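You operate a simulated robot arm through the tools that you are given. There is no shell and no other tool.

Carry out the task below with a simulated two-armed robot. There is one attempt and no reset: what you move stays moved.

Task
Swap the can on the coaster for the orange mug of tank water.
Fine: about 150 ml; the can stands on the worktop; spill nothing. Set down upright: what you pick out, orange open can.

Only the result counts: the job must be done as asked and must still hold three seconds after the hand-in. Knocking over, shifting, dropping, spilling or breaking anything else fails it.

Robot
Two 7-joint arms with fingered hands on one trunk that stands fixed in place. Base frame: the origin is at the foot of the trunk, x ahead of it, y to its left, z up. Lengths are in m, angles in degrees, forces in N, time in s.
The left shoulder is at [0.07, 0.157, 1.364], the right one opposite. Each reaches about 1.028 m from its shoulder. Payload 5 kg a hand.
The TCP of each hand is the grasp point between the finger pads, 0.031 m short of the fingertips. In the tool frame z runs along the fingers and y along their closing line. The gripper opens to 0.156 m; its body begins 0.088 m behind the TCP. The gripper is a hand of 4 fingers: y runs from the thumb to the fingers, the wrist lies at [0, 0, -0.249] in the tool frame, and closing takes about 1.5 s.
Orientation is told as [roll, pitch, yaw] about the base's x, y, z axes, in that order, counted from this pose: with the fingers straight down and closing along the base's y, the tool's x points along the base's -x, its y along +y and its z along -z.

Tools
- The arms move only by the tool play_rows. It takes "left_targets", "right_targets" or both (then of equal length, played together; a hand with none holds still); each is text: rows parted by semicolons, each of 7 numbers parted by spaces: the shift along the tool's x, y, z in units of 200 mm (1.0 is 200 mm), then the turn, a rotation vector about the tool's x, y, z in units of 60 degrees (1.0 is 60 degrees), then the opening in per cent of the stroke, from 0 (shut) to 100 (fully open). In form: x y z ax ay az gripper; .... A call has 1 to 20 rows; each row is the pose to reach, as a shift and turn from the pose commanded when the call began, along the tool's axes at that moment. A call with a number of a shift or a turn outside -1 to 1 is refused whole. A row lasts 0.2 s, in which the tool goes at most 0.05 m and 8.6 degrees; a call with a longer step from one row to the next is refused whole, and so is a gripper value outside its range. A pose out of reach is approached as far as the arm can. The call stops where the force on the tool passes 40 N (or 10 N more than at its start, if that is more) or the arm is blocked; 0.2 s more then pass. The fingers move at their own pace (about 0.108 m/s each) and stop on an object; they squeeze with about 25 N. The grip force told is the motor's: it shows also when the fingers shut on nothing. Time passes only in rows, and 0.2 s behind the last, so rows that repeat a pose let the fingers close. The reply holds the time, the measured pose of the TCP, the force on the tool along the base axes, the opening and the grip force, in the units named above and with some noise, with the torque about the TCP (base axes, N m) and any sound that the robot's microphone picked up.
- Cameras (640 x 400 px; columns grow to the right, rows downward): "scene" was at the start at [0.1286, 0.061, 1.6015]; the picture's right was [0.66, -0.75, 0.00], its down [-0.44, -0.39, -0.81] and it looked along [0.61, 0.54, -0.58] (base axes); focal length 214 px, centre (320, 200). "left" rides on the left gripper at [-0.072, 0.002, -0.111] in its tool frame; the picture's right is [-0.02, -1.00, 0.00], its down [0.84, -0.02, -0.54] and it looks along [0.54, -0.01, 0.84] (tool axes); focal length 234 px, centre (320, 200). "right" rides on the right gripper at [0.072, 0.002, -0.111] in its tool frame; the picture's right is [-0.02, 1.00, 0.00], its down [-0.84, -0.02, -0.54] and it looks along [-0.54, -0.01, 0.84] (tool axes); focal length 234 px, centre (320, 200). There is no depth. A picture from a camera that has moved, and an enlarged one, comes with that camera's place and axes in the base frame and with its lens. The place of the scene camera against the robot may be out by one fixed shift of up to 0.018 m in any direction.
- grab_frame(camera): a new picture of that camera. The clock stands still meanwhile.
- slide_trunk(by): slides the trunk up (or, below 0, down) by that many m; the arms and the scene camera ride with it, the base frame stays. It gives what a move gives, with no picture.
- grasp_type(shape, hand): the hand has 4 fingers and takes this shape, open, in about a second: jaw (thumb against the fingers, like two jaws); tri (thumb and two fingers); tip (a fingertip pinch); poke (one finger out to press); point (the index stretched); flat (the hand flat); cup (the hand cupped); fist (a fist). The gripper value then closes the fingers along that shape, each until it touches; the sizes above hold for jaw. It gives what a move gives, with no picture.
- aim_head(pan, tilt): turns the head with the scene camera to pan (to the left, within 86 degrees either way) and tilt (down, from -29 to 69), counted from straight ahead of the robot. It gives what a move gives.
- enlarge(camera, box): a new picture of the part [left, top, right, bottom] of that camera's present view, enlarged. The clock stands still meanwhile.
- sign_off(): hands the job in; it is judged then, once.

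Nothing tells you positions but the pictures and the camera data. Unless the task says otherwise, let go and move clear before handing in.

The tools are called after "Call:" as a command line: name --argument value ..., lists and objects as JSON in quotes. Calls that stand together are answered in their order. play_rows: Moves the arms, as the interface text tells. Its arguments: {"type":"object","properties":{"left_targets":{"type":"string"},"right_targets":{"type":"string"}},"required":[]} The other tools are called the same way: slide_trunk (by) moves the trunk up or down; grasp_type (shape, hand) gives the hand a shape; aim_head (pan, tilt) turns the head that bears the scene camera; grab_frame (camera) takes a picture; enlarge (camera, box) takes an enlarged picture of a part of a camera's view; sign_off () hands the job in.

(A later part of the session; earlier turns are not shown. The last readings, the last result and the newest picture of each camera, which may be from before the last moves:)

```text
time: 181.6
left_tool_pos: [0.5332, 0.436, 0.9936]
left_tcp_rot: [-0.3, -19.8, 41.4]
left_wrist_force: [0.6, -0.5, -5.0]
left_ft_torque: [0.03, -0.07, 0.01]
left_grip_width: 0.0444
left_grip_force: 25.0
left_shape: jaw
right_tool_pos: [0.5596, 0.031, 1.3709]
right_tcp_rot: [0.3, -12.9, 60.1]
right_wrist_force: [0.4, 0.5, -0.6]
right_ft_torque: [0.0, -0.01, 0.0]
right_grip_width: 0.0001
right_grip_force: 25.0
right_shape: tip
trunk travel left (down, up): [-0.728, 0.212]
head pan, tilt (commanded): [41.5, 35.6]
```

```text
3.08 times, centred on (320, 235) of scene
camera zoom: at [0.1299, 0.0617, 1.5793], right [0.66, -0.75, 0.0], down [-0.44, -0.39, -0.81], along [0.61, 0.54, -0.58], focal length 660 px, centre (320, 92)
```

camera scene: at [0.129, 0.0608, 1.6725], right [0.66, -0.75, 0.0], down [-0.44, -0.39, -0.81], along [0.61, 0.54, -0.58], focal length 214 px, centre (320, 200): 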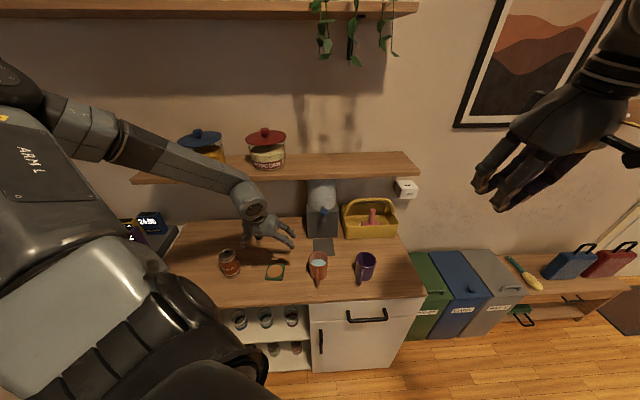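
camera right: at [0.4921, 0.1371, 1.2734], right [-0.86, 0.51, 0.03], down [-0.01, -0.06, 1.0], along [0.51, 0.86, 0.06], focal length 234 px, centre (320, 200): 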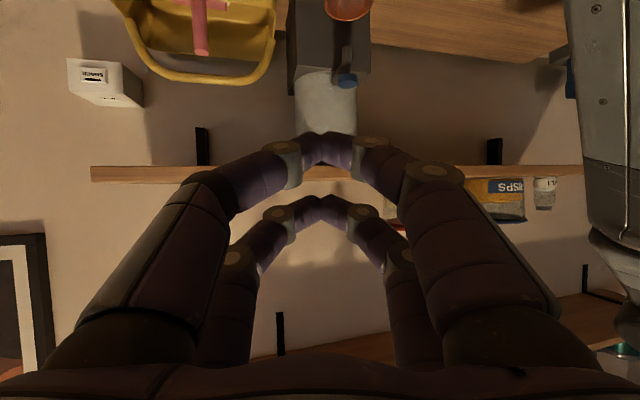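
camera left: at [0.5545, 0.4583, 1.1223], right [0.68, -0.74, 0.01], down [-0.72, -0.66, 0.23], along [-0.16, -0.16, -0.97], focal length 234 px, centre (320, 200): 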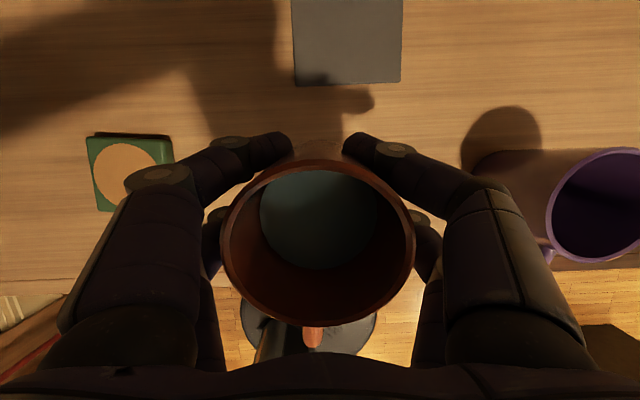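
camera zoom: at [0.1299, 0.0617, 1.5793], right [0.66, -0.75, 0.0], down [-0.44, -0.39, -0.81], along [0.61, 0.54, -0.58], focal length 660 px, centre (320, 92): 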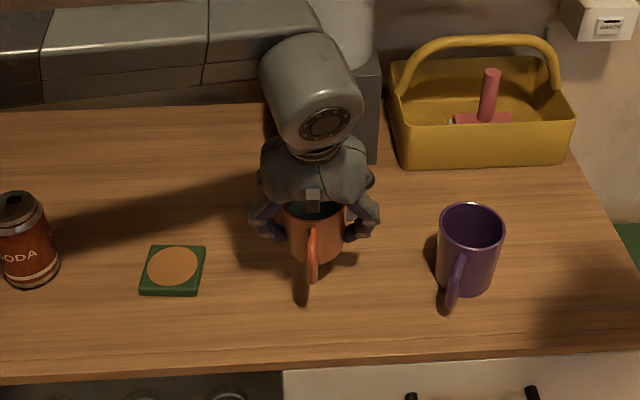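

The mug is slipping backward in this grip (the front fingers are closing in front of it), so I'll lower it back to the worktop right away.

Call:
slide_trunk --by -0.045

Call:
grab_frame --camera "left"

Call:
enlarge --camera "scene" --box '[280, 190, 360, 290]'

```text
time: 182.4
left_tool_pos: [0.5325, 0.4358, 0.9492]
left_tcp_rot: [-0.3, -19.9, 41.4]
left_wrist_force: [-0.9, -0.2, -5.1]
left_ft_torque: [0.04, -0.06, 0.01]
left_grip_width: 0.0445
left_grip_force: 25.2
left_shape: jaw
right_tool_pos: [0.5596, 0.0299, 1.3267]
right_tcp_rot: [0.2, -12.9, 60.1]
right_wrist_force: [0.2, -0.3, 1.0]
right_ft_torque: [-0.03, -0.01, 0.02]
right_grip_width: 0.0
right_grip_force: 25.4
right_shape: tip
trunk travel left (down, up): [-0.683, 0.257]
head pan, tilt (commanded): [41.5, 35.6]
```

```text
taken
camera left: at [0.5536, 0.4578, 1.0783], right [0.68, -0.74, 0.01], down [-0.72, -0.66, 0.23], along [-0.16, -0.16, -0.97], focal length 234 px, centre (320, 200)
```

left: 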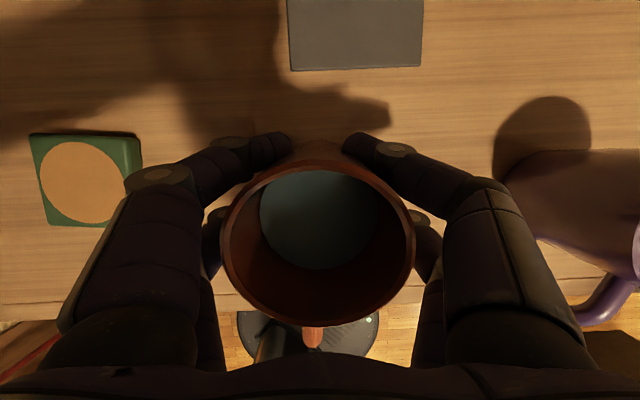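

```text
4.00 times, centred on (320, 240) of scene
camera zoom: at [0.1284, 0.061, 1.5346], right [0.66, -0.75, 0.0], down [-0.44, -0.39, -0.81], along [0.61, 0.54, -0.58], focal length 858 px, centre (320, 40)
```

zoom: 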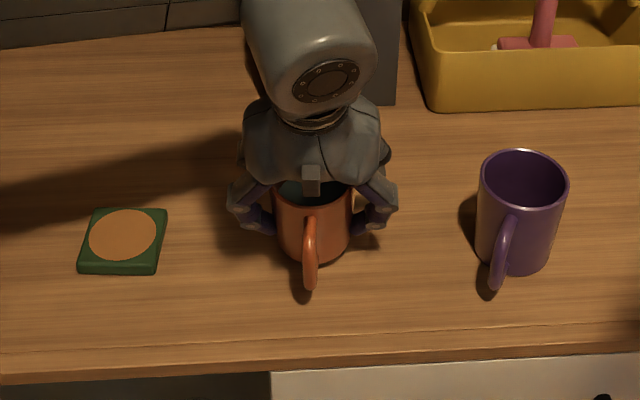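

It's stable for the moment, leaning slightly. I'll lower it the rest of the way in small steps until it stands.

Call:
play_rows --left_targets "0.0043 0 0.0118 0 0 0 25; 0.0086 0 0.0235 0 0 0 25; 0.0103 0 0.0282 0 0 0 25; 0.012 0 0.0329 0 0 0 25; 0.012 0 0.0329 0 0 0 25"

Call:
play_rows --left_targets "0.0017 0 0.0047 0 0 0 25; 0.0034 0 0.0094 0 0 0 25; 0.0034 0 0.0094 0 0 0 25"

Call:
grab_frame --camera "left"

```text
time: 183.6
left_tool_pos: [0.5333, 0.4351, 0.9417]
left_tcp_rot: [-0.3, -19.9, 41.4]
left_wrist_force: [-0.8, -0.8, -4.8]
left_ft_torque: [0.07, -0.08, 0.05]
left_grip_width: 0.0445
left_grip_force: 24.9
left_shape: jaw
right_tool_pos: [0.5588, 0.0308, 1.3268]
right_tcp_rot: [0.4, -12.8, 60.1]
right_wrist_force: [-1.1, 0.6, -1.2]
right_ft_torque: [0.01, 0.01, -0.03]
right_grip_width: 0.0
right_grip_force: 25.0
right_shape: tip
trunk travel left (down, up): [-0.683, 0.257]
head pan, tilt (commanded): [41.5, 35.6]
```

```text
time: 184.4
left_tool_pos: [0.5319, 0.4352, 0.9405]
left_tcp_rot: [-0.3, -19.9, 41.4]
left_wrist_force: [-0.3, -0.9, -4.1]
left_ft_torque: [0.05, -0.06, 0.02]
left_grip_width: 0.0445
left_grip_force: 25.1
left_shape: jaw
right_tool_pos: [0.5605, 0.0321, 1.3276]
right_tcp_rot: [0.3, -12.8, 60.2]
right_wrist_force: [0.2, -0.3, -0.5]
right_ft_torque: [0.04, -0.01, 0.02]
right_grip_width: 0.0
right_grip_force: 24.7
right_shape: tip
trunk travel left (down, up): [-0.683, 0.257]
head pan, tilt (commanded): [41.5, 35.6]
```

```text
taken
camera left: at [0.5541, 0.458, 1.0689], right [0.68, -0.74, 0.01], down [-0.72, -0.66, 0.23], along [-0.16, -0.16, -0.97], focal length 234 px, centre (320, 200)
```

left: 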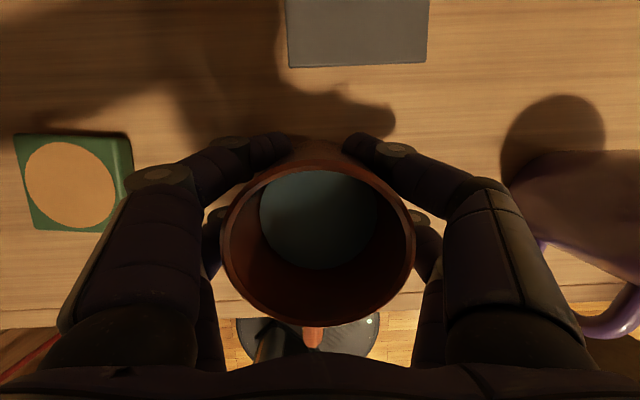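

Call:
play_rows --left_targets "0.0017 0 0.0047 0 0 0 25; 0.0034 0 0.0094 0 0 0 25; 0.0034 0 0.0094 0 0 0 25"

Call:
play_rows --left_targets "0.0017 0 0.0047 0 0 0 25; 0.0034 0 0.0094 0 0 0 25; 0.0034 0 0.0094 0 0 0 25"

Call:
grab_frame --camera "left"

```text
time: 185.2
left_tool_pos: [0.5323, 0.4366, 0.938]
left_tcp_rot: [-0.3, -19.9, 41.5]
left_wrist_force: [-0.4, -0.8, -5.1]
left_ft_torque: [0.0, -0.08, -0.03]
left_grip_width: 0.0444
left_grip_force: 25.6
left_shape: jaw
right_tool_pos: [0.5591, 0.0307, 1.3262]
right_tcp_rot: [0.2, -12.9, 60.1]
right_wrist_force: [-0.1, -0.2, 0.8]
right_ft_torque: [-0.01, 0.05, 0.0]
right_grip_width: 0.0
right_grip_force: 25.0
right_shape: tip
trunk travel left (down, up): [-0.683, 0.257]
head pan, tilt (commanded): [41.5, 35.6]
```

```text
time: 186.0
left_tool_pos: [0.5323, 0.4367, 0.9377]
left_tcp_rot: [-0.3, -20.1, 41.4]
left_wrist_force: [1.0, 0.9, 2.6]
left_ft_torque: [-0.06, 0.1, 0.01]
left_grip_width: 0.0444
left_grip_force: 25.5
left_shape: jaw
right_tool_pos: [0.56, 0.0305, 1.3268]
right_tcp_rot: [0.1, -12.8, 60.0]
right_wrist_force: [0.1, -0.3, 0.0]
right_ft_torque: [0.02, -0.01, -0.03]
right_grip_width: 0.0
right_grip_force: 24.7
right_shape: tip
trunk travel left (down, up): [-0.683, 0.257]
head pan, tilt (commanded): [41.5, 35.6]
```

```text
taken
camera left: at [0.5539, 0.4578, 1.0659], right [0.68, -0.74, 0.01], down [-0.72, -0.66, 0.23], along [-0.16, -0.16, -0.97], focal length 234 px, centre (320, 200)
```

left: 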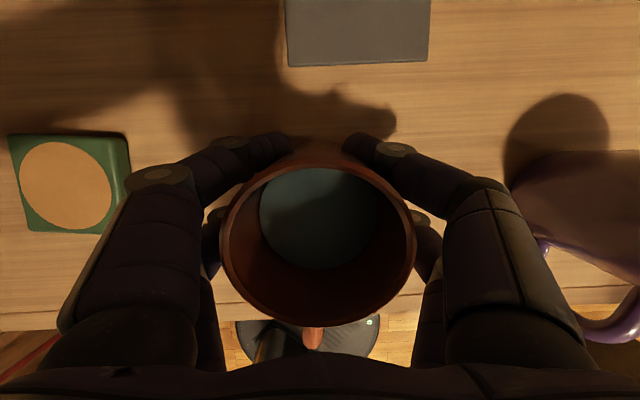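

Contact: the back edge of the base touches. I'll press down in millimetre steps so that it straightens up onto its base.

Call:
play_rows --left_targets "0.0017 0 0.0047 0 0 0 25; 0.0034 0 0.0094 0 0 0 25; 0.0034 0 0.0094 0 0 0 25"

Call:
play_rows --left_targets "0.0017 0 0.0047 0 0 0 25; 0.0034 0 0.0094 0 0 0 25; 0.0034 0 0.0094 0 0 0 25"

Call:
grab_frame --camera "left"

Call:
enlarge --camera "scene" --box '[280, 190, 360, 290]'

```text
time: 186.8
left_tool_pos: [0.5328, 0.4363, 0.9363]
left_tcp_rot: [-0.5, -20.1, 41.4]
left_wrist_force: [4.8, 5.7, 18.9]
left_ft_torque: [-0.17, 0.22, -0.04]
left_grip_width: 0.0443
left_grip_force: 25.0
left_shape: jaw
right_tool_pos: [0.5587, 0.0305, 1.3279]
right_tcp_rot: [0.2, -12.9, 60.1]
right_wrist_force: [-0.3, 0.5, 0.0]
right_ft_torque: [-0.02, -0.01, -0.02]
right_grip_width: 0.0
right_grip_force: 25.3
right_shape: tip
trunk travel left (down, up): [-0.683, 0.257]
head pan, tilt (commanded): [41.5, 35.6]
```

```text
time: 187.6
left_tool_pos: [0.5324, 0.4354, 0.9358]
left_tcp_rot: [-0.4, -20.3, 41.5]
left_wrist_force: [9.2, 11.2, 30.8]
left_ft_torque: [-0.16, 0.3, -0.05]
left_grip_width: 0.0448
left_grip_force: 24.9
left_shape: jaw
right_tool_pos: [0.5582, 0.0296, 1.3274]
right_tcp_rot: [0.2, -13.1, 60.1]
right_wrist_force: [-0.8, 0.7, -1.0]
right_ft_torque: [0.01, -0.04, -0.03]
right_grip_width: 0.0002
right_grip_force: 24.5
right_shape: tip
trunk travel left (down, up): [-0.683, 0.257]
head pan, tilt (commanded): [41.5, 35.6]
```

```text
taken
camera left: at [0.5539, 0.4579, 1.064], right [0.68, -0.74, 0.02], down [-0.72, -0.66, 0.22], along [-0.15, -0.16, -0.98], focal length 234 px, centre (320, 200)
```

left: 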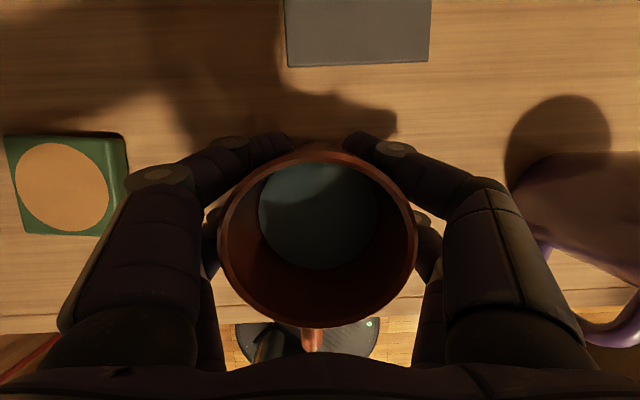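

```text
4.00 times, centred on (320, 240) of scene
camera zoom: at [0.1272, 0.0601, 1.5349], right [0.66, -0.75, 0.0], down [-0.44, -0.39, -0.81], along [0.61, 0.54, -0.58], focal length 858 px, centre (320, 40)
```

zoom: 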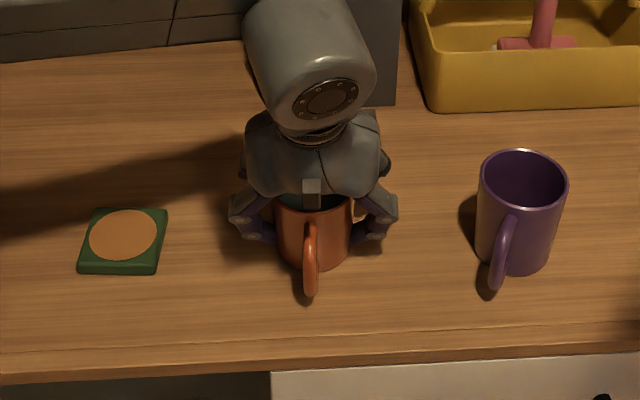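

It's nearly upright now. I'll relax the push and open the fingers slowly so it settles on its base.

Call:
play_rows --left_targets "-0.0017 0 -0.0047 0 0 0 25; -0.0026 0 -0.007 0 0 0 29; -0.0026 0 -0.007 0 0 0 32; -0.0026 0 -0.007 0 0 0 36; -0.0026 0 -0.007 0 0 0 42; -0.0026 0 -0.007 0 0 0 50; -0.0026 0 -0.007 0 0 0 62; -0.0026 0 -0.007 0 0 0 80; -0.0026 0 -0.007 0 0 0 100; -0.0026 0 -0.007 0 0 0 100; -0.0026 0 -0.007 0 0 0 100"

Call:
grab_frame --camera "left"

Call:
enlarge --camera "scene" --box '[280, 190, 360, 290]'

```text
time: 190.0
left_tool_pos: [0.5338, 0.436, 0.9341]
left_tcp_rot: [-0.2, -19.9, 41.5]
left_wrist_force: [-0.4, 0.4, 0.5]
left_ft_torque: [0.03, 0.03, 0.03]
left_grip_width: 0.1561
left_grip_force: 0.1
left_shape: jaw
right_tool_pos: [0.5587, 0.0311, 1.3264]
right_tcp_rot: [0.3, -12.9, 60.1]
right_wrist_force: [-0.2, 1.0, 0.6]
right_ft_torque: [-0.03, 0.0, 0.0]
right_grip_width: 0.0
right_grip_force: 25.0
right_shape: tip
trunk travel left (down, up): [-0.683, 0.257]
head pan, tilt (commanded): [41.5, 35.6]
```

```text
taken
camera left: at [0.5538, 0.4578, 1.0624], right [0.68, -0.74, 0.01], down [-0.72, -0.66, 0.23], along [-0.16, -0.16, -0.97], focal length 234 px, centre (320, 200)
```

left: 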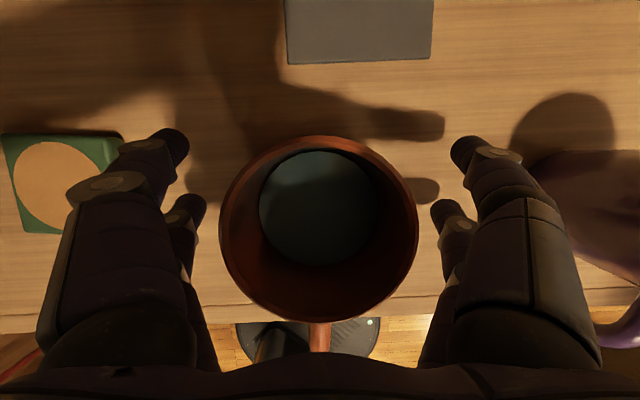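

```text
4.00 times, centred on (320, 240) of scene
camera zoom: at [0.1287, 0.0611, 1.5345], right [0.66, -0.75, 0.0], down [-0.44, -0.39, -0.81], along [0.61, 0.54, -0.58], focal length 858 px, centre (320, 40)
```

zoom: 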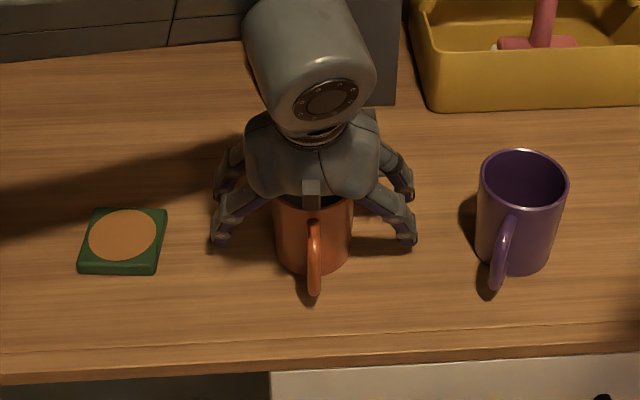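

The mug is upright again and nothing spilled. That steep grasp let it slide, so I'll use a flatter 45° grasp (as stable as the earlier front grasp, and reachable at the coaster). First I'll rise clear with the trunk.

Call:
slide_trunk --by 0.14

Call:
play_rows --left_targets "0 0 0 0 -0.104 0 100; 0 0 0 0 -0.208 0 100; 0 0 0 0 -0.313 0 100; 0 0 0 0 -0.417 0 100; 0 0 0 0 -0.417 0 100"

Call:
grab_frame --camera "left"

Call:
grab_frame --camera "scene"

```text
time: 191.7
left_tool_pos: [0.5315, 0.4355, 1.0732]
left_tcp_rot: [-0.2, -19.8, 41.4]
left_wrist_force: [0.4, 0.3, -0.7]
left_ft_torque: [-0.03, -0.01, -0.01]
left_grip_width: 0.156
left_grip_force: 0.1
left_shape: jaw
right_tool_pos: [0.5594, 0.0314, 1.466]
right_tcp_rot: [0.2, -12.9, 60.1]
right_wrist_force: [0.7, 0.0, 0.4]
right_ft_torque: [0.0, 0.01, -0.01]
right_grip_width: 0.0003
right_grip_force: 25.0
right_shape: tip
trunk travel left (down, up): [-0.823, 0.117]
head pan, tilt (commanded): [41.5, 35.6]
```

```text
time: 192.9
left_tool_pos: [0.5337, 0.4353, 1.074]
left_tcp_rot: [-0.3, -45.0, 41.6]
left_wrist_force: [0.1, 0.0, 0.7]
left_ft_torque: [0.01, 0.04, -0.01]
left_grip_width: 0.1559
left_grip_force: 0.2
left_shape: jaw
right_tool_pos: [0.5593, 0.0313, 1.4668]
right_tcp_rot: [0.2, -12.9, 60.0]
right_wrist_force: [1.0, -0.6, -0.5]
right_ft_torque: [0.01, 0.01, -0.03]
right_grip_width: 0.0
right_grip_force: 24.6
right_shape: tip
trunk travel left (down, up): [-0.823, 0.117]
head pan, tilt (commanded): [41.5, 35.6]
```

```text
taken
camera left: at [0.5105, 0.4197, 1.2027], right [0.67, -0.74, 0.02], down [-0.72, -0.66, -0.21], along [0.17, 0.12, -0.98], focal length 234 px, centre (320, 200)
```

left: 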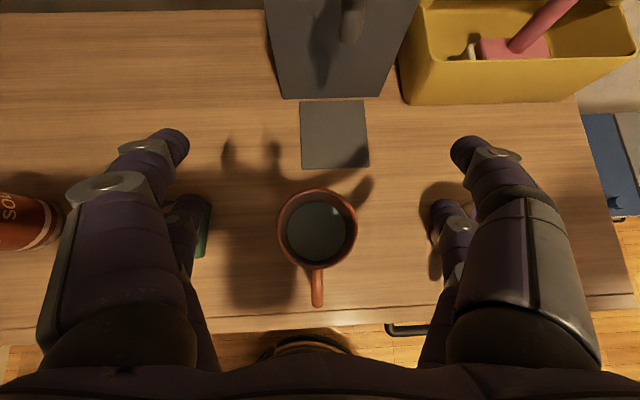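

```text
taken
camera scene: at [0.1287, 0.061, 1.6745], right [0.66, -0.75, 0.0], down [-0.44, -0.39, -0.81], along [0.61, 0.54, -0.58], focal length 214 px, centre (320, 200)
```

scene: 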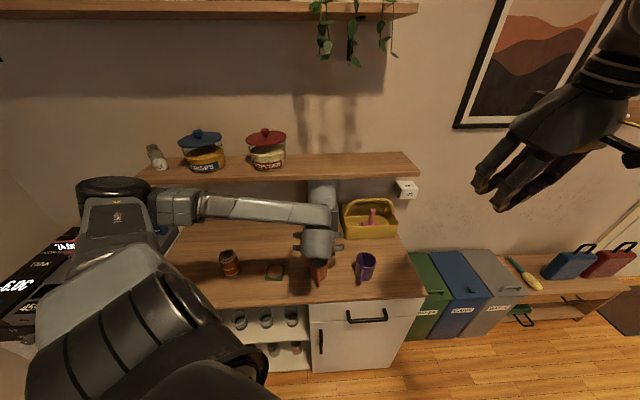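

That pose is reachable here. Now the dry run to the coaster in the same 45° orientation.

Call:
play_rows --left_targets "0 0.154 0 0 0 0 100; 0 0.309 0 0 0 0 100; 0 0.463 0 0 0 0 100; 0 0.617 0 0 0 0 100; 0 0.772 0 0 0 0 100; 0 0.926 0 0 0 0 100; 0 0.926 0 0 0 0 100"

Call:
grab_frame --camera "left"

Call:
grab_frame --camera "scene"

```text
time: 194.5
left_tool_pos: [0.4105, 0.5749, 1.071]
left_tcp_rot: [-0.4, -45.0, 41.5]
left_wrist_force: [-0.3, 0.2, 0.3]
left_ft_torque: [-0.04, -0.05, 0.04]
left_grip_width: 0.1558
left_grip_force: 0.0
left_shape: jaw
right_tool_pos: [0.5579, 0.0296, 1.4667]
right_tcp_rot: [0.3, -12.9, 60.2]
right_wrist_force: [0.6, -0.4, -0.3]
right_ft_torque: [-0.02, 0.01, -0.02]
right_grip_width: 0.0
right_grip_force: 25.2
right_shape: tip
trunk travel left (down, up): [-0.823, 0.117]
head pan, tilt (commanded): [41.5, 35.6]
```

```text
taken
camera left: at [0.3879, 0.5595, 1.2012], right [0.67, -0.74, 0.02], down [-0.72, -0.66, -0.21], along [0.17, 0.12, -0.98], focal length 234 px, centre (320, 200)
```

left: 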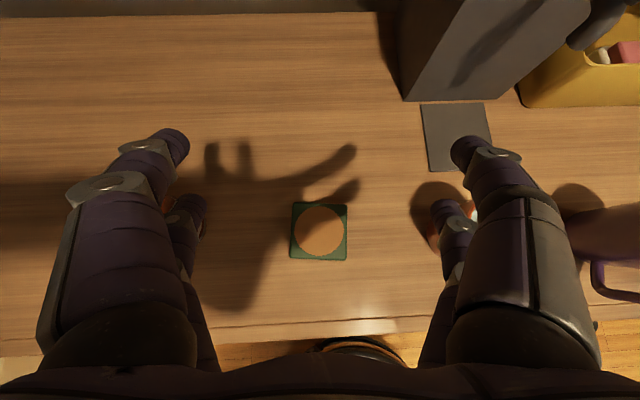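

```text
taken
camera scene: at [0.1291, 0.061, 1.6745], right [0.66, -0.75, 0.0], down [-0.44, -0.39, -0.81], along [0.61, 0.54, -0.58], focal length 214 px, centre (320, 200)
```

scene: 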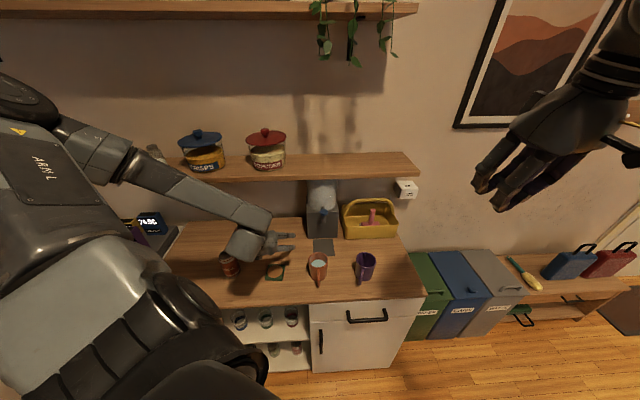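

The coaster pose works at 45°. Its centre is (0.408, 0.574) in this view. Now back over the mug, whose axis I measure at about (0.5275, 0.433).

Call:
play_rows --left_targets "0.004 -0.153 -0.004 0 0 0 100; 0.009 -0.306 -0.009 0 0 0 100; 0.013 -0.459 -0.013 0 0 0 100; 0.018 -0.612 -0.018 0 0 0 100; 0.022 -0.765 -0.022 0 0 0 100; 0.0265 -0.918 -0.0265 0 0 0 100; 0.0265 -0.918 -0.0265 0 0 0 100"

Call:
enlarge --camera "left" --box '[240, 160, 400, 320]'

```text
time: 196.1
left_tool_pos: [0.5242, 0.4316, 1.0733]
left_tcp_rot: [-0.4, -45.0, 41.6]
left_wrist_force: [0.1, 0.5, 0.4]
left_ft_torque: [0.03, -0.01, 0.01]
left_grip_width: 0.1561
left_grip_force: 0.1
left_shape: jaw
right_tool_pos: [0.5599, 0.0318, 1.4679]
right_tcp_rot: [0.2, -12.9, 60.1]
right_wrist_force: [-0.2, -0.1, 0.7]
right_ft_torque: [0.03, -0.01, 0.01]
right_grip_width: 0.0
right_grip_force: 24.9
right_shape: tip
trunk travel left (down, up): [-0.823, 0.117]
head pan, tilt (commanded): [41.5, 35.6]
```

```text
2.50 times, centred on (320, 240) of left
camera zoom: at [0.5026, 0.4163, 1.2025], right [0.67, -0.74, 0.02], down [-0.72, -0.66, -0.21], along [0.17, 0.12, -0.98], focal length 585 px, centre (320, 100)
```

zoom: 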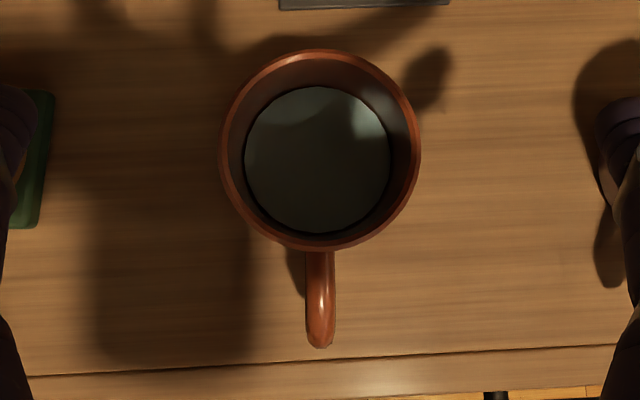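

The view straight down shows both circles fully; everything agrees with roughly 150 ml. The mug axis is 4 mm ahead of the hand centre, so I'll shift forward 2 mm and lower with the trunk.

Call:
play_rows --left_targets "-0.007 0 0.007 0 0 0 100; -0.007 0 0.007 0 0 0 100"

Call:
slide_trunk --by -0.08

Call:
grab_frame --camera "left"

```text
time: 196.7
left_tool_pos: [0.5266, 0.4333, 1.0722]
left_tcp_rot: [-0.5, -44.8, 41.6]
left_wrist_force: [0.6, -0.5, 0.4]
left_ft_torque: [0.04, 0.04, -0.01]
left_grip_width: 0.1557
left_grip_force: 0.0
left_shape: jaw
right_tool_pos: [0.5592, 0.0294, 1.4672]
right_tcp_rot: [0.1, -12.9, 60.2]
right_wrist_force: [-0.3, -0.4, 0.1]
right_ft_torque: [0.0, -0.01, 0.01]
right_grip_width: 0.0002
right_grip_force: 24.5
right_shape: tip
trunk travel left (down, up): [-0.823, 0.117]
head pan, tilt (commanded): [41.5, 35.6]
```

```text
time: 197.9
left_tool_pos: [0.5264, 0.433, 0.9932]
left_tcp_rot: [-0.3, -44.9, 41.6]
left_wrist_force: [0.9, 0.0, -0.3]
left_ft_torque: [0.0, -0.01, 0.02]
left_grip_width: 0.1561
left_grip_force: 0.0
left_shape: jaw
right_tool_pos: [0.5592, 0.0308, 1.3866]
right_tcp_rot: [0.3, -12.9, 60.1]
right_wrist_force: [0.7, 0.4, 0.7]
right_ft_torque: [-0.02, -0.01, 0.02]
right_grip_width: 0.0
right_grip_force: 25.0
right_shape: tip
trunk travel left (down, up): [-0.743, 0.197]
head pan, tilt (commanded): [41.5, 35.6]
```

```text
taken
camera left: at [0.5045, 0.4176, 1.1227], right [0.67, -0.74, 0.02], down [-0.72, -0.66, -0.21], along [0.17, 0.12, -0.98], focal length 234 px, centre (320, 200)
```

left: 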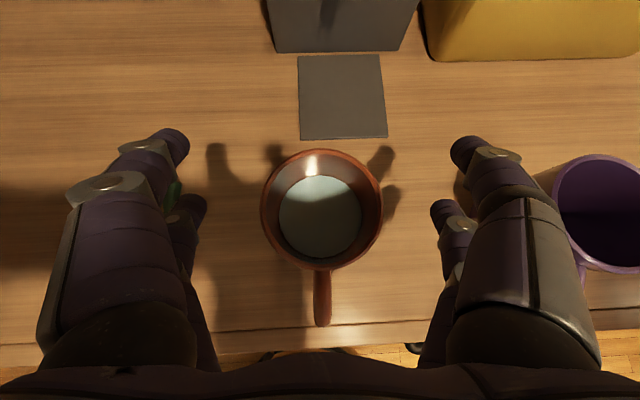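

Call:
slide_trunk --by -0.052

Call:
grab_frame --camera "left"

Call:
enlarge --camera "scene" --box '[270, 170, 370, 300]'

```text
time: 198.8
left_tool_pos: [0.526, 0.4344, 0.9419]
left_tcp_rot: [-0.4, -44.9, 41.5]
left_wrist_force: [0.0, -0.6, -0.2]
left_ft_torque: [-0.02, 0.0, 0.01]
left_grip_width: 0.1562
left_grip_force: 0.2
left_shape: jaw
right_tool_pos: [0.5593, 0.0307, 1.3344]
right_tcp_rot: [0.1, -13.0, 60.1]
right_wrist_force: [-0.7, -0.7, 1.0]
right_ft_torque: [-0.01, 0.01, 0.01]
right_grip_width: 0.0
right_grip_force: 25.0
right_shape: tip
trunk travel left (down, up): [-0.691, 0.249]
head pan, tilt (commanded): [41.5, 35.6]
```

```text
taken
camera left: at [0.5043, 0.4175, 1.0708], right [0.67, -0.74, 0.02], down [-0.72, -0.66, -0.21], along [0.17, 0.12, -0.98], focal length 234 px, centre (320, 200)
```

left: 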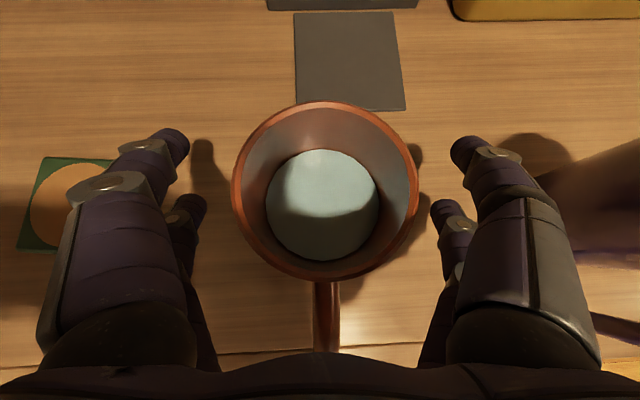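

```text
3.08 times, centred on (320, 235) of scene
camera zoom: at [0.1284, 0.0609, 1.5426], right [0.66, -0.75, 0.0], down [-0.44, -0.39, -0.81], along [0.61, 0.54, -0.58], focal length 660 px, centre (320, 92)
```

zoom: 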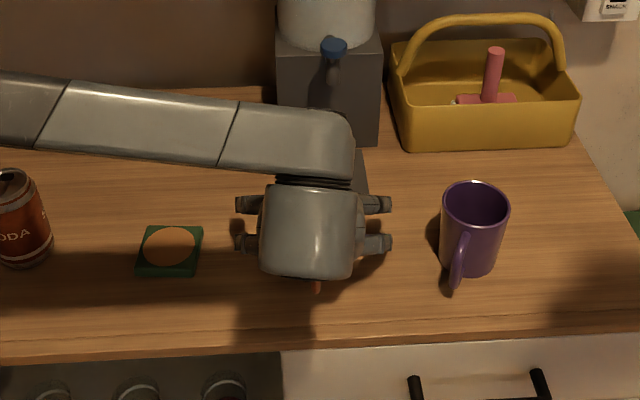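

Well centred. Closing on the mug.

Call:
play_rows --left_targets "0 -0.006 0 0 0 0 85; 0 -0.008 0 0 0 0 70; 0 -0.008 0 0 0 0 58; 0 -0.008 0 0 0 0 50; 0 -0.008 0 0 0 0 43; 0 -0.008 0 0 0 0 37; 0 -0.008 0 0 0 0 33; 0 -0.008 0 0 0 0 33; 0 -0.008 0 0 0 0 33; 0 -0.008 0 0 0 0 33"

Call:
grab_frame --camera "left"

```text
time: 201.0
left_tool_pos: [0.5276, 0.4321, 0.9405]
left_tcp_rot: [-0.4, -45.0, 41.5]
left_wrist_force: [1.2, 2.1, 1.7]
left_ft_torque: [-0.04, 0.05, -0.03]
left_grip_width: 0.051
left_grip_force: 25.1
left_shape: jaw
right_tool_pos: [0.5584, 0.031, 1.3342]
right_tcp_rot: [0.2, -12.8, 60.1]
right_wrist_force: [-0.5, -0.8, -0.7]
right_ft_torque: [0.02, 0.05, -0.03]
right_grip_width: 0.0002
right_grip_force: 24.9
right_shape: tip
trunk travel left (down, up): [-0.691, 0.249]
head pan, tilt (commanded): [41.5, 35.6]
```

```text
taken
camera left: at [0.5058, 0.4166, 1.0709], right [0.67, -0.74, 0.02], down [-0.72, -0.66, -0.21], along [0.17, 0.12, -0.98], focal length 234 px, centre (320, 200)
```

left: 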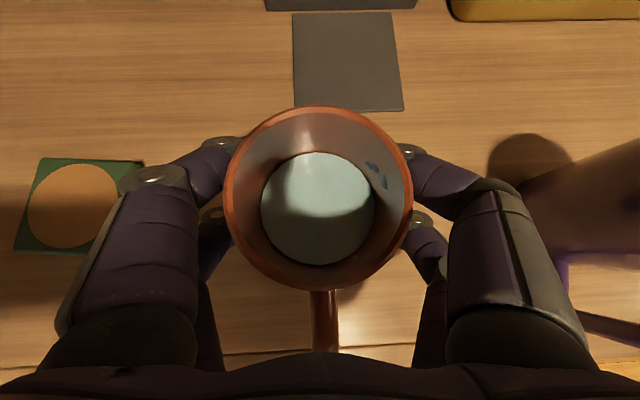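

Grip width is in the good range. I'll lift just 1.5 cm and watch whether it holds steady.

Call:
slide_trunk --by 0.015

Call:
play_rows --left_targets "0 0 0 0 0 0 33; 0 0 0 0 0 0 33; 0 0 0 0 0 0 33; 0 0 0 0 0 0 33; 0 0 0 0 0 0 33"

Call:
grab_frame --camera "left"

```text
time: 201.6
left_tool_pos: [0.5269, 0.4312, 0.9557]
left_tcp_rot: [-0.5, -44.9, 41.4]
left_wrist_force: [-0.3, 0.2, -4.1]
left_ft_torque: [0.02, -0.08, 0.0]
left_grip_width: 0.0441
left_grip_force: 24.7
left_shape: jaw
right_tool_pos: [0.5595, 0.0318, 1.3508]
right_tcp_rot: [0.2, -12.9, 60.1]
right_wrist_force: [-0.2, 0.3, 0.2]
right_ft_torque: [0.02, -0.01, 0.01]
right_grip_width: 0.0
right_grip_force: 25.4
right_shape: tip
trunk travel left (down, up): [-0.706, 0.234]
head pan, tilt (commanded): [41.5, 35.6]
```

```text
time: 202.8
left_tool_pos: [0.5276, 0.4323, 0.9556]
left_tcp_rot: [-0.4, -44.8, 41.6]
left_wrist_force: [-0.5, -0.2, -4.8]
left_ft_torque: [0.06, -0.06, 0.02]
left_grip_width: 0.0445
left_grip_force: 24.7
left_shape: jaw
right_tool_pos: [0.5604, 0.0316, 1.3507]
right_tcp_rot: [0.3, -12.8, 60.1]
right_wrist_force: [-0.4, 0.4, 0.4]
right_ft_torque: [0.02, 0.0, 0.0]
right_grip_width: 0.0
right_grip_force: 25.2
right_shape: tip
trunk travel left (down, up): [-0.706, 0.234]
head pan, tilt (commanded): [41.5, 35.6]
```

```text
taken
camera left: at [0.5062, 0.4167, 1.0853], right [0.67, -0.74, 0.02], down [-0.72, -0.66, -0.21], along [0.17, 0.12, -0.98], focal length 234 px, centre (320, 200)
```

left: 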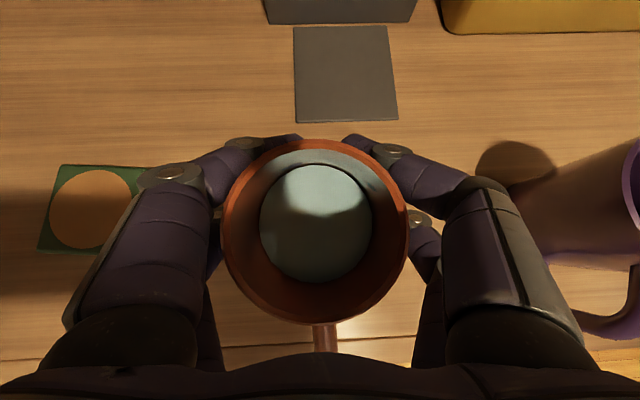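

It shifted toward the palm again (then held), so this seating isn't right: the mug should sit further out toward the fingertips. I'll set it back down carefully and regrasp with the mug about 6 mm ahead of the hand centre.

Call:
play_rows --left_targets "0.0071 0 0.0071 0 0 0 33; 0.0141 0 0.0141 0 0 0 33; 0.0212 0 0.0212 0 0 0 33; 0.0283 0 0.0283 0 0 0 33; 0.0283 0 0.0283 0 0 0 33"

Call:
play_rows --left_targets "0.0035 0 0.0035 0 0 0 33; 0.0071 0 0.0071 0 0 0 33; 0.0071 0 0.0071 0 0 0 33"

```text
time: 204.0
left_tool_pos: [0.5289, 0.4331, 0.9475]
left_tcp_rot: [-0.4, -45.0, 41.6]
left_wrist_force: [0.6, 1.0, 2.0]
left_ft_torque: [-0.02, 0.05, -0.02]
left_grip_width: 0.0445
left_grip_force: 24.7
left_shape: jaw
right_tool_pos: [0.5593, 0.0305, 1.3492]
right_tcp_rot: [0.3, -12.9, 60.1]
right_wrist_force: [0.0, 0.4, 0.3]
right_ft_torque: [0.03, 0.01, 0.0]
right_grip_width: 0.0001
right_grip_force: 25.1
right_shape: tip
trunk travel left (down, up): [-0.706, 0.234]
head pan, tilt (commanded): [41.5, 35.6]
```

```text
time: 204.8
left_tool_pos: [0.5284, 0.4331, 0.9494]
left_tcp_rot: [-0.5, -45.2, 41.6]
left_wrist_force: [3.2, 4.1, 12.8]
left_ft_torque: [0.02, 0.05, -0.04]
left_grip_width: 0.0445
left_grip_force: 25.3
left_shape: jaw
right_tool_pos: [0.558, 0.0309, 1.3508]
right_tcp_rot: [0.2, -12.9, 60.1]
right_wrist_force: [-0.1, -0.1, -0.2]
right_ft_torque: [-0.05, 0.0, 0.01]
right_grip_width: 0.0001
right_grip_force: 25.0
right_shape: tip
trunk travel left (down, up): [-0.706, 0.234]
head pan, tilt (commanded): [41.5, 35.6]
```

Call:
play_rows --left_targets "0.0035 0 0.0035 0 0 0 33; 0.0071 0 0.0071 0 0 0 33; 0.0106 0 0.0106 0 0 0 33; 0.0106 0 0.0106 0 0 0 33"

Call:
grab_frame --camera "left"

```text
time: 205.8
left_tool_pos: [0.5292, 0.4336, 0.9481]
left_tcp_rot: [-0.5, -45.3, 41.7]
left_wrist_force: [7.8, 11.0, 33.4]
left_ft_torque: [0.02, 0.08, -0.03]
left_grip_width: 0.0445
left_grip_force: 24.5
left_shape: jaw
right_tool_pos: [0.5578, 0.0303, 1.3502]
right_tcp_rot: [0.2, -13.0, 60.1]
right_wrist_force: [0.4, -0.2, -0.1]
right_ft_torque: [0.03, 0.03, 0.01]
right_grip_width: 0.0001
right_grip_force: 24.6
right_shape: tip
trunk travel left (down, up): [-0.706, 0.234]
head pan, tilt (commanded): [41.5, 35.6]
```

```text
taken
camera left: at [0.5057, 0.4166, 1.0766], right [0.67, -0.74, 0.02], down [-0.72, -0.66, -0.21], along [0.17, 0.13, -0.98], focal length 234 px, centre (320, 200)
```

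left: 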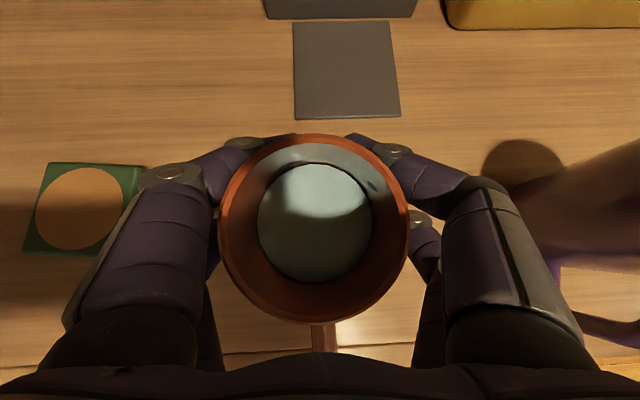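

Rather than letting it drop upright, I'll lift slightly and turn the hand 12° so the mug itself comes level in its present, steady seating.

Call:
play_rows --left_targets "-0.0106 0 -0.0106 0 0 0 33; -0.0247 0 -0.0247 0 0 0 33; -0.0389 0 -0.0389 0 0 0 33; -0.053 0 -0.053 0 0 0 33; -0.053 0 -0.053 0 0 0 33"

Call:
grab_frame --camera "left"

Call:
enlarge --camera "right" --box '[300, 100, 640, 330]'

```text
time: 207.0
left_tool_pos: [0.5267, 0.4324, 0.9585]
left_tcp_rot: [-0.3, -44.7, 41.6]
left_wrist_force: [0.0, 0.3, -4.0]
left_ft_torque: [0.04, -0.07, -0.02]
left_grip_width: 0.0437
left_grip_force: 25.5
left_shape: jaw
right_tool_pos: [0.5599, 0.0311, 1.3499]
right_tcp_rot: [0.3, -12.9, 60.1]
right_wrist_force: [-0.8, -0.3, -0.3]
right_ft_torque: [0.03, 0.0, -0.05]
right_grip_width: 0.0
right_grip_force: 24.9
right_shape: tip
trunk travel left (down, up): [-0.706, 0.234]
head pan, tilt (commanded): [41.5, 35.6]
```

```text
taken
camera left: at [0.5056, 0.4162, 1.0867], right [0.67, -0.74, 0.02], down [-0.72, -0.66, -0.2], along [0.17, 0.12, -0.98], focal length 234 px, centre (320, 200)
```

left: 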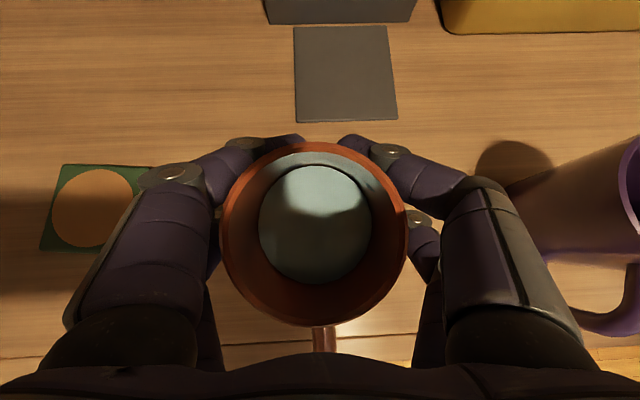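

```text
1.74 times, centred on (470, 215) of right
camera zoom: at [0.5118, -0.0504, 1.4421], right [-0.86, 0.52, 0.01], down [0.37, 0.59, 0.72], along [0.37, 0.62, -0.7], focal length 407 px, centre (59, 174)
```

zoom: 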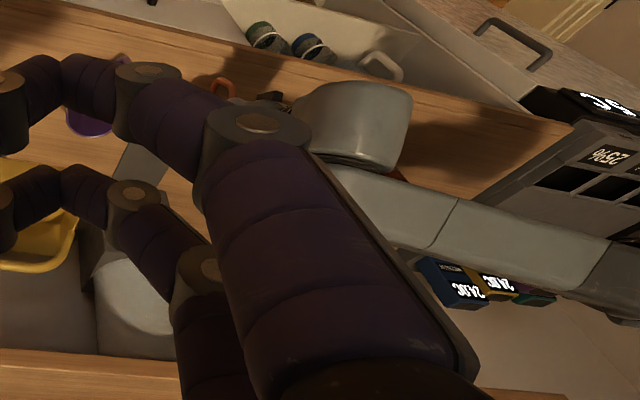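

It leans about 15–20° in the hand. I'll rotate the hand 15° to bring the mug level.

Call:
play_rows --left_targets "0 0 0 0 0.07 0 33; 0 0 0 0 0.15 0 33; 0 0 0 0 0.22 0 33; 0 0 0 0 0.25 0 33; 0 0 0 0 0.25 0 33"

Call:
grab_frame --camera "left"

Call:
enlarge --camera "scene" --box '[270, 180, 370, 300]'

```text
time: 208.2
left_tool_pos: [0.5271, 0.4326, 0.9575]
left_tcp_rot: [-0.3, -29.8, 41.4]
left_wrist_force: [0.6, 0.4, -5.3]
left_ft_torque: [0.04, -0.04, 0.04]
left_grip_width: 0.0436
left_grip_force: 25.0
left_shape: jaw
right_tool_pos: [0.5601, 0.03, 1.3497]
right_tcp_rot: [0.4, -12.9, 60.1]
right_wrist_force: [0.4, -1.0, 0.5]
right_ft_torque: [0.01, 0.0, -0.01]
right_grip_width: 0.0
right_grip_force: 25.4
right_shape: tip
trunk travel left (down, up): [-0.706, 0.234]
head pan, tilt (commanded): [41.5, 35.6]
```

```text
taken
camera left: at [0.5321, 0.4394, 1.09], right [0.68, -0.74, 0.02], down [-0.74, -0.67, 0.05], along [-0.03, -0.05, -1.0], focal length 234 px, centre (320, 200)
```

left: 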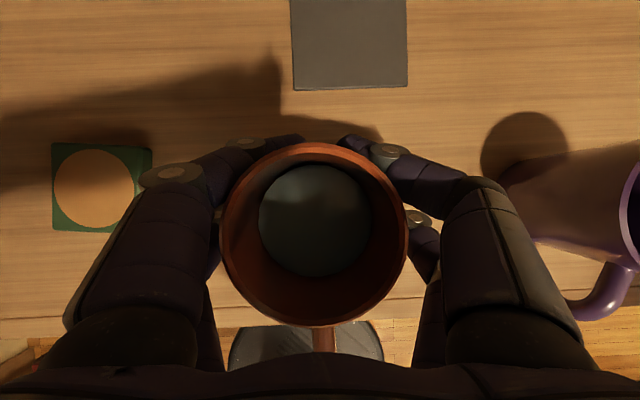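

```text
3.33 times, centred on (320, 240) of scene
camera zoom: at [0.1292, 0.0614, 1.5575], right [0.66, -0.75, 0.0], down [-0.44, -0.39, -0.81], along [0.61, 0.54, -0.58], focal length 715 px, centre (320, 67)
```

zoom: 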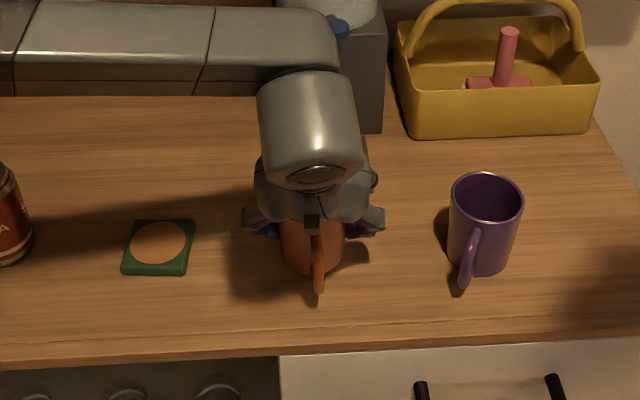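

The rim and water centres now line up vertically: the mug is upright in the hand, with its axis at about (0.5165, 0.4263), and the grip is steady. I'll lift 2.5 cm with the trunk and check again.

Call:
slide_trunk --by 0.025

Call:
play_rows --left_targets "0 0 0 0 0 0 33; 0 0 0 0 0 0 33; 0 0 0 0 0 0 33"

Call:
grab_frame --camera "left"

```text
time: 208.9
left_tool_pos: [0.5277, 0.4333, 0.9836]
left_tcp_rot: [-0.4, -29.9, 41.5]
left_wrist_force: [-0.4, 0.5, -5.8]
left_ft_torque: [0.04, -0.07, 0.0]
left_grip_width: 0.0435
left_grip_force: 25.6
left_shape: jaw
right_tool_pos: [0.5594, 0.0296, 1.3744]
right_tcp_rot: [0.3, -12.8, 60.0]
right_wrist_force: [-1.8, -0.6, -0.7]
right_ft_torque: [-0.01, 0.03, -0.04]
right_grip_width: 0.0
right_grip_force: 24.3
right_shape: tip
trunk travel left (down, up): [-0.731, 0.209]
head pan, tilt (commanded): [41.5, 35.6]
```

```text
time: 209.7
left_tool_pos: [0.5277, 0.4324, 0.9837]
left_tcp_rot: [-0.3, -29.9, 41.4]
left_wrist_force: [0.0, -0.3, -4.1]
left_ft_torque: [0.11, -0.07, 0.0]
left_grip_width: 0.0437
left_grip_force: 24.9
left_shape: jaw
right_tool_pos: [0.5604, 0.0317, 1.3745]
right_tcp_rot: [0.3, -13.0, 60.1]
right_wrist_force: [-0.1, -1.0, 0.2]
right_ft_torque: [0.0, -0.01, 0.02]
right_grip_width: 0.0001
right_grip_force: 24.6
right_shape: tip
trunk travel left (down, up): [-0.731, 0.209]
head pan, tilt (commanded): [41.5, 35.6]
```

```text
taken
camera left: at [0.5322, 0.4395, 1.1147], right [0.68, -0.74, 0.02], down [-0.74, -0.67, 0.05], along [-0.03, -0.05, -1.0], focal length 234 px, centre (320, 200)
```

left: 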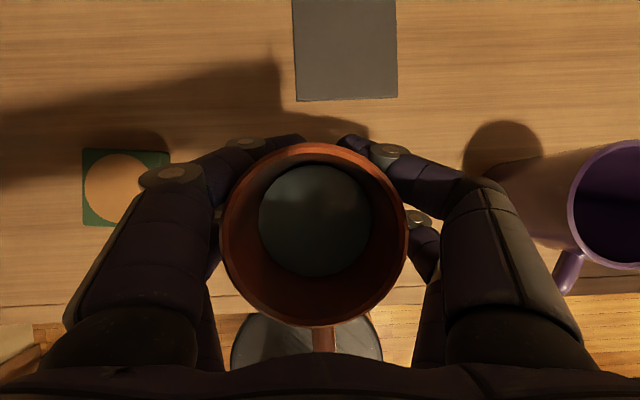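

Rock steady. I'll carry it smoothly to above the coaster.

Call:
play_rows --left_targets "-0.001 0.014 0.001 0 0 0 33; -0.004 0.046 0.002 0 0 0 33; -0.008 0.1 0.005 0 0 0 33; -0.014 0.173 0.008 0 0 0 33; -0.02 0.255 0.011 0 0 0 33; -0.027 0.346 0.016 0 0 0 33; -0.034 0.437 0.02 0 0 0 33; -0.042 0.537 0.024 0 0 0 33; -0.049 0.628 0.028 0 0 0 33; -0.056 0.71 0.032 0 0 0 33; -0.061 0.783 0.035 0 0 0 33; -0.066 0.847 0.038 0 0 0 33; -0.07 0.892 0.04 0 0 0 33; -0.0715 0.9105 0.041 0 0 0 33; -0.0715 0.9105 0.041 0 0 0 33; -0.0715 0.9105 0.041 0 0 0 33"

Call:
grab_frame --camera "left"

Call:
grab_frame --camera "scene"

Call:
enlarge --camera "scene" --box '[210, 180, 320, 290]'

```text
time: 213.1
left_tool_pos: [0.4199, 0.5809, 0.9823]
left_tcp_rot: [-0.3, -29.8, 41.5]
left_wrist_force: [-0.8, -0.5, -4.9]
left_ft_torque: [0.07, -0.08, 0.04]
left_grip_width: 0.0428
left_grip_force: 24.9
left_shape: jaw
right_tool_pos: [0.5593, 0.0314, 1.3751]
right_tcp_rot: [0.3, -12.9, 60.2]
right_wrist_force: [-0.2, -0.5, -0.2]
right_ft_torque: [0.01, 0.0, -0.01]
right_grip_width: 0.0001
right_grip_force: 25.3
right_shape: tip
trunk travel left (down, up): [-0.731, 0.209]
head pan, tilt (commanded): [41.5, 35.6]
```

```text
taken
camera left: at [0.424, 0.5874, 1.1145], right [0.68, -0.74, 0.02], down [-0.74, -0.67, 0.05], along [-0.03, -0.05, -1.0], focal length 234 px, centre (320, 200)
```

left: 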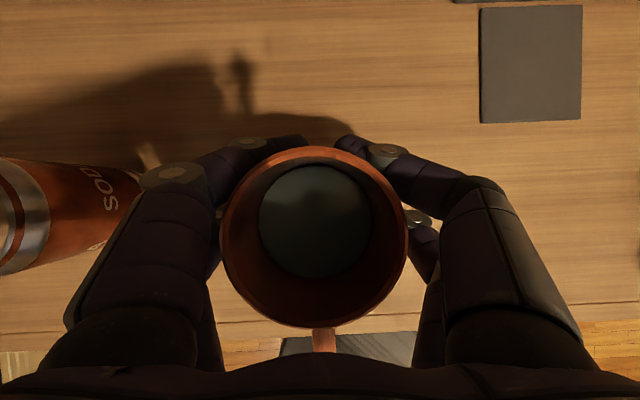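

```text
taken
camera scene: at [0.129, 0.0617, 1.5825], right [0.66, -0.75, 0.0], down [-0.44, -0.39, -0.81], along [0.61, 0.54, -0.58], focal length 214 px, centre (320, 200)
```

scene: 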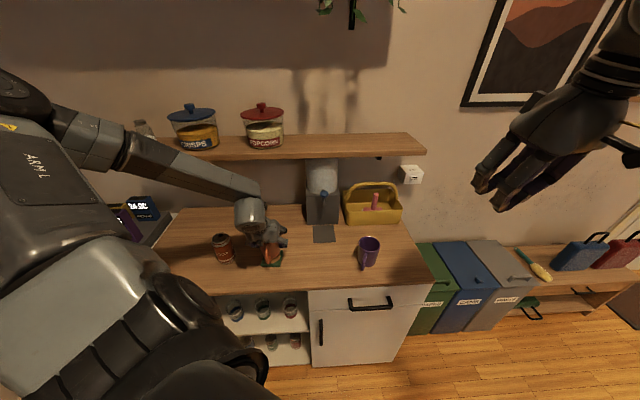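

```text
3.64 times, centred on (265, 235) of scene
camera zoom: at [0.129, 0.0617, 1.5825], right [0.66, -0.75, 0.0], down [-0.44, -0.39, -0.81], along [0.61, 0.54, -0.58], focal length 780 px, centre (520, 73)
```

zoom: 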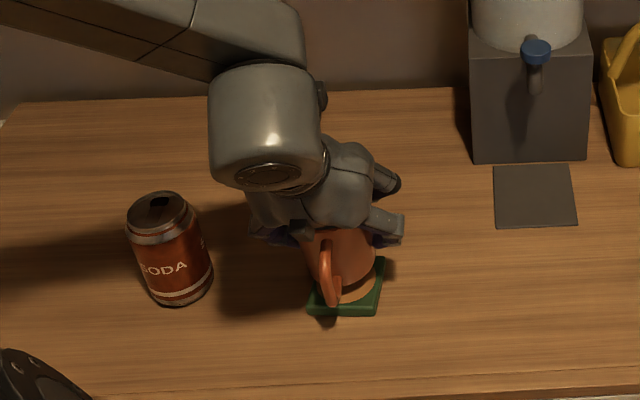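

The mug is directly above the coaster centre (axis ≈ (0.407, 0.574)). I'll lower most of the way with the trunk, then creep.

Call:
slide_trunk --by -0.016

Call:
play_rows --left_targets "0.005 0 0.0087 0 0 0 33; 0.01 0 0.0173 0 0 0 33; 0.015 0 0.026 0 0 0 33; 0.015 0 0.026 0 0 0 33"

Call:
enlarge --camera "scene" --box '[235, 205, 305, 285]'

Call:
grab_frame --camera "left"

```text
time: 213.8
left_tool_pos: [0.4196, 0.5807, 0.9669]
left_tcp_rot: [-0.3, -29.9, 41.5]
left_wrist_force: [0.2, 0.0, -4.1]
left_ft_torque: [0.03, -0.03, 0.01]
left_grip_width: 0.0428
left_grip_force: 25.4
left_shape: jaw
right_tool_pos: [0.5599, 0.0325, 1.3591]
right_tcp_rot: [0.2, -12.9, 60.1]
right_wrist_force: [0.2, 0.0, -1.0]
right_ft_torque: [0.0, 0.0, 0.01]
right_grip_width: 0.0002
right_grip_force: 25.3
right_shape: tip
trunk travel left (down, up): [-0.715, 0.225]
head pan, tilt (commanded): [41.5, 35.6]
```

```text
time: 214.8
left_tool_pos: [0.4196, 0.5798, 0.9604]
left_tcp_rot: [-0.3, -30.0, 41.5]
left_wrist_force: [1.1, 0.3, -5.2]
left_ft_torque: [0.08, -0.09, -0.04]
left_grip_width: 0.0427
left_grip_force: 25.1
left_shape: jaw
right_tool_pos: [0.5599, 0.0323, 1.3588]
right_tcp_rot: [0.4, -12.9, 60.2]
right_wrist_force: [-0.6, -0.6, -0.2]
right_ft_torque: [0.02, 0.03, 0.03]
right_grip_width: 0.0
right_grip_force: 24.8
right_shape: tip
trunk travel left (down, up): [-0.715, 0.225]
head pan, tilt (commanded): [41.5, 35.6]
```

```text
5.00 times, centred on (270, 245) of scene
camera zoom: at [0.1292, 0.0618, 1.5664], right [0.66, -0.75, 0.0], down [-0.44, -0.39, -0.81], along [0.61, 0.54, -0.58], focal length 1072 px, centre (570, -25)
```

zoom: 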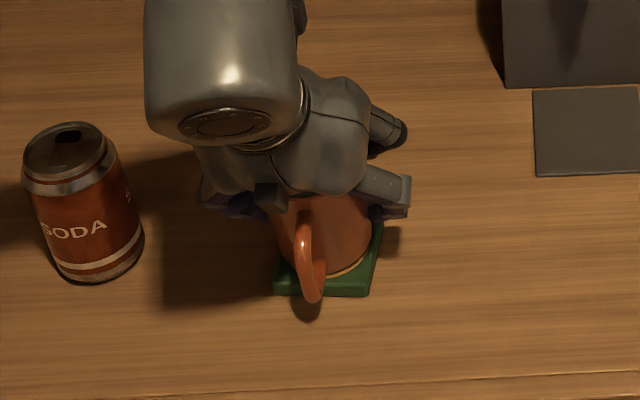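

```text
taken
camera left: at [0.4242, 0.5876, 1.0923], right [0.68, -0.74, 0.02], down [-0.74, -0.67, 0.05], along [-0.03, -0.05, -1.0], focal length 234 px, centre (320, 200)
```

left: 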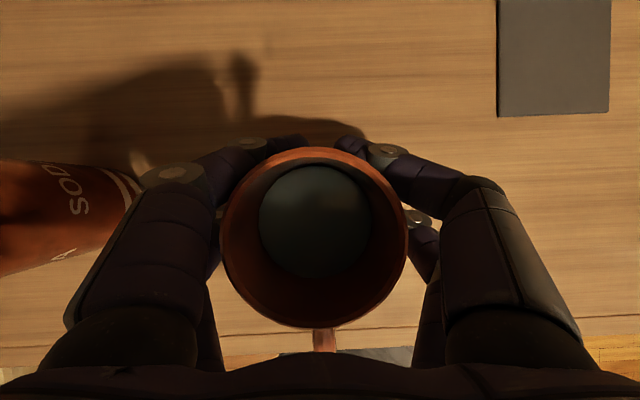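

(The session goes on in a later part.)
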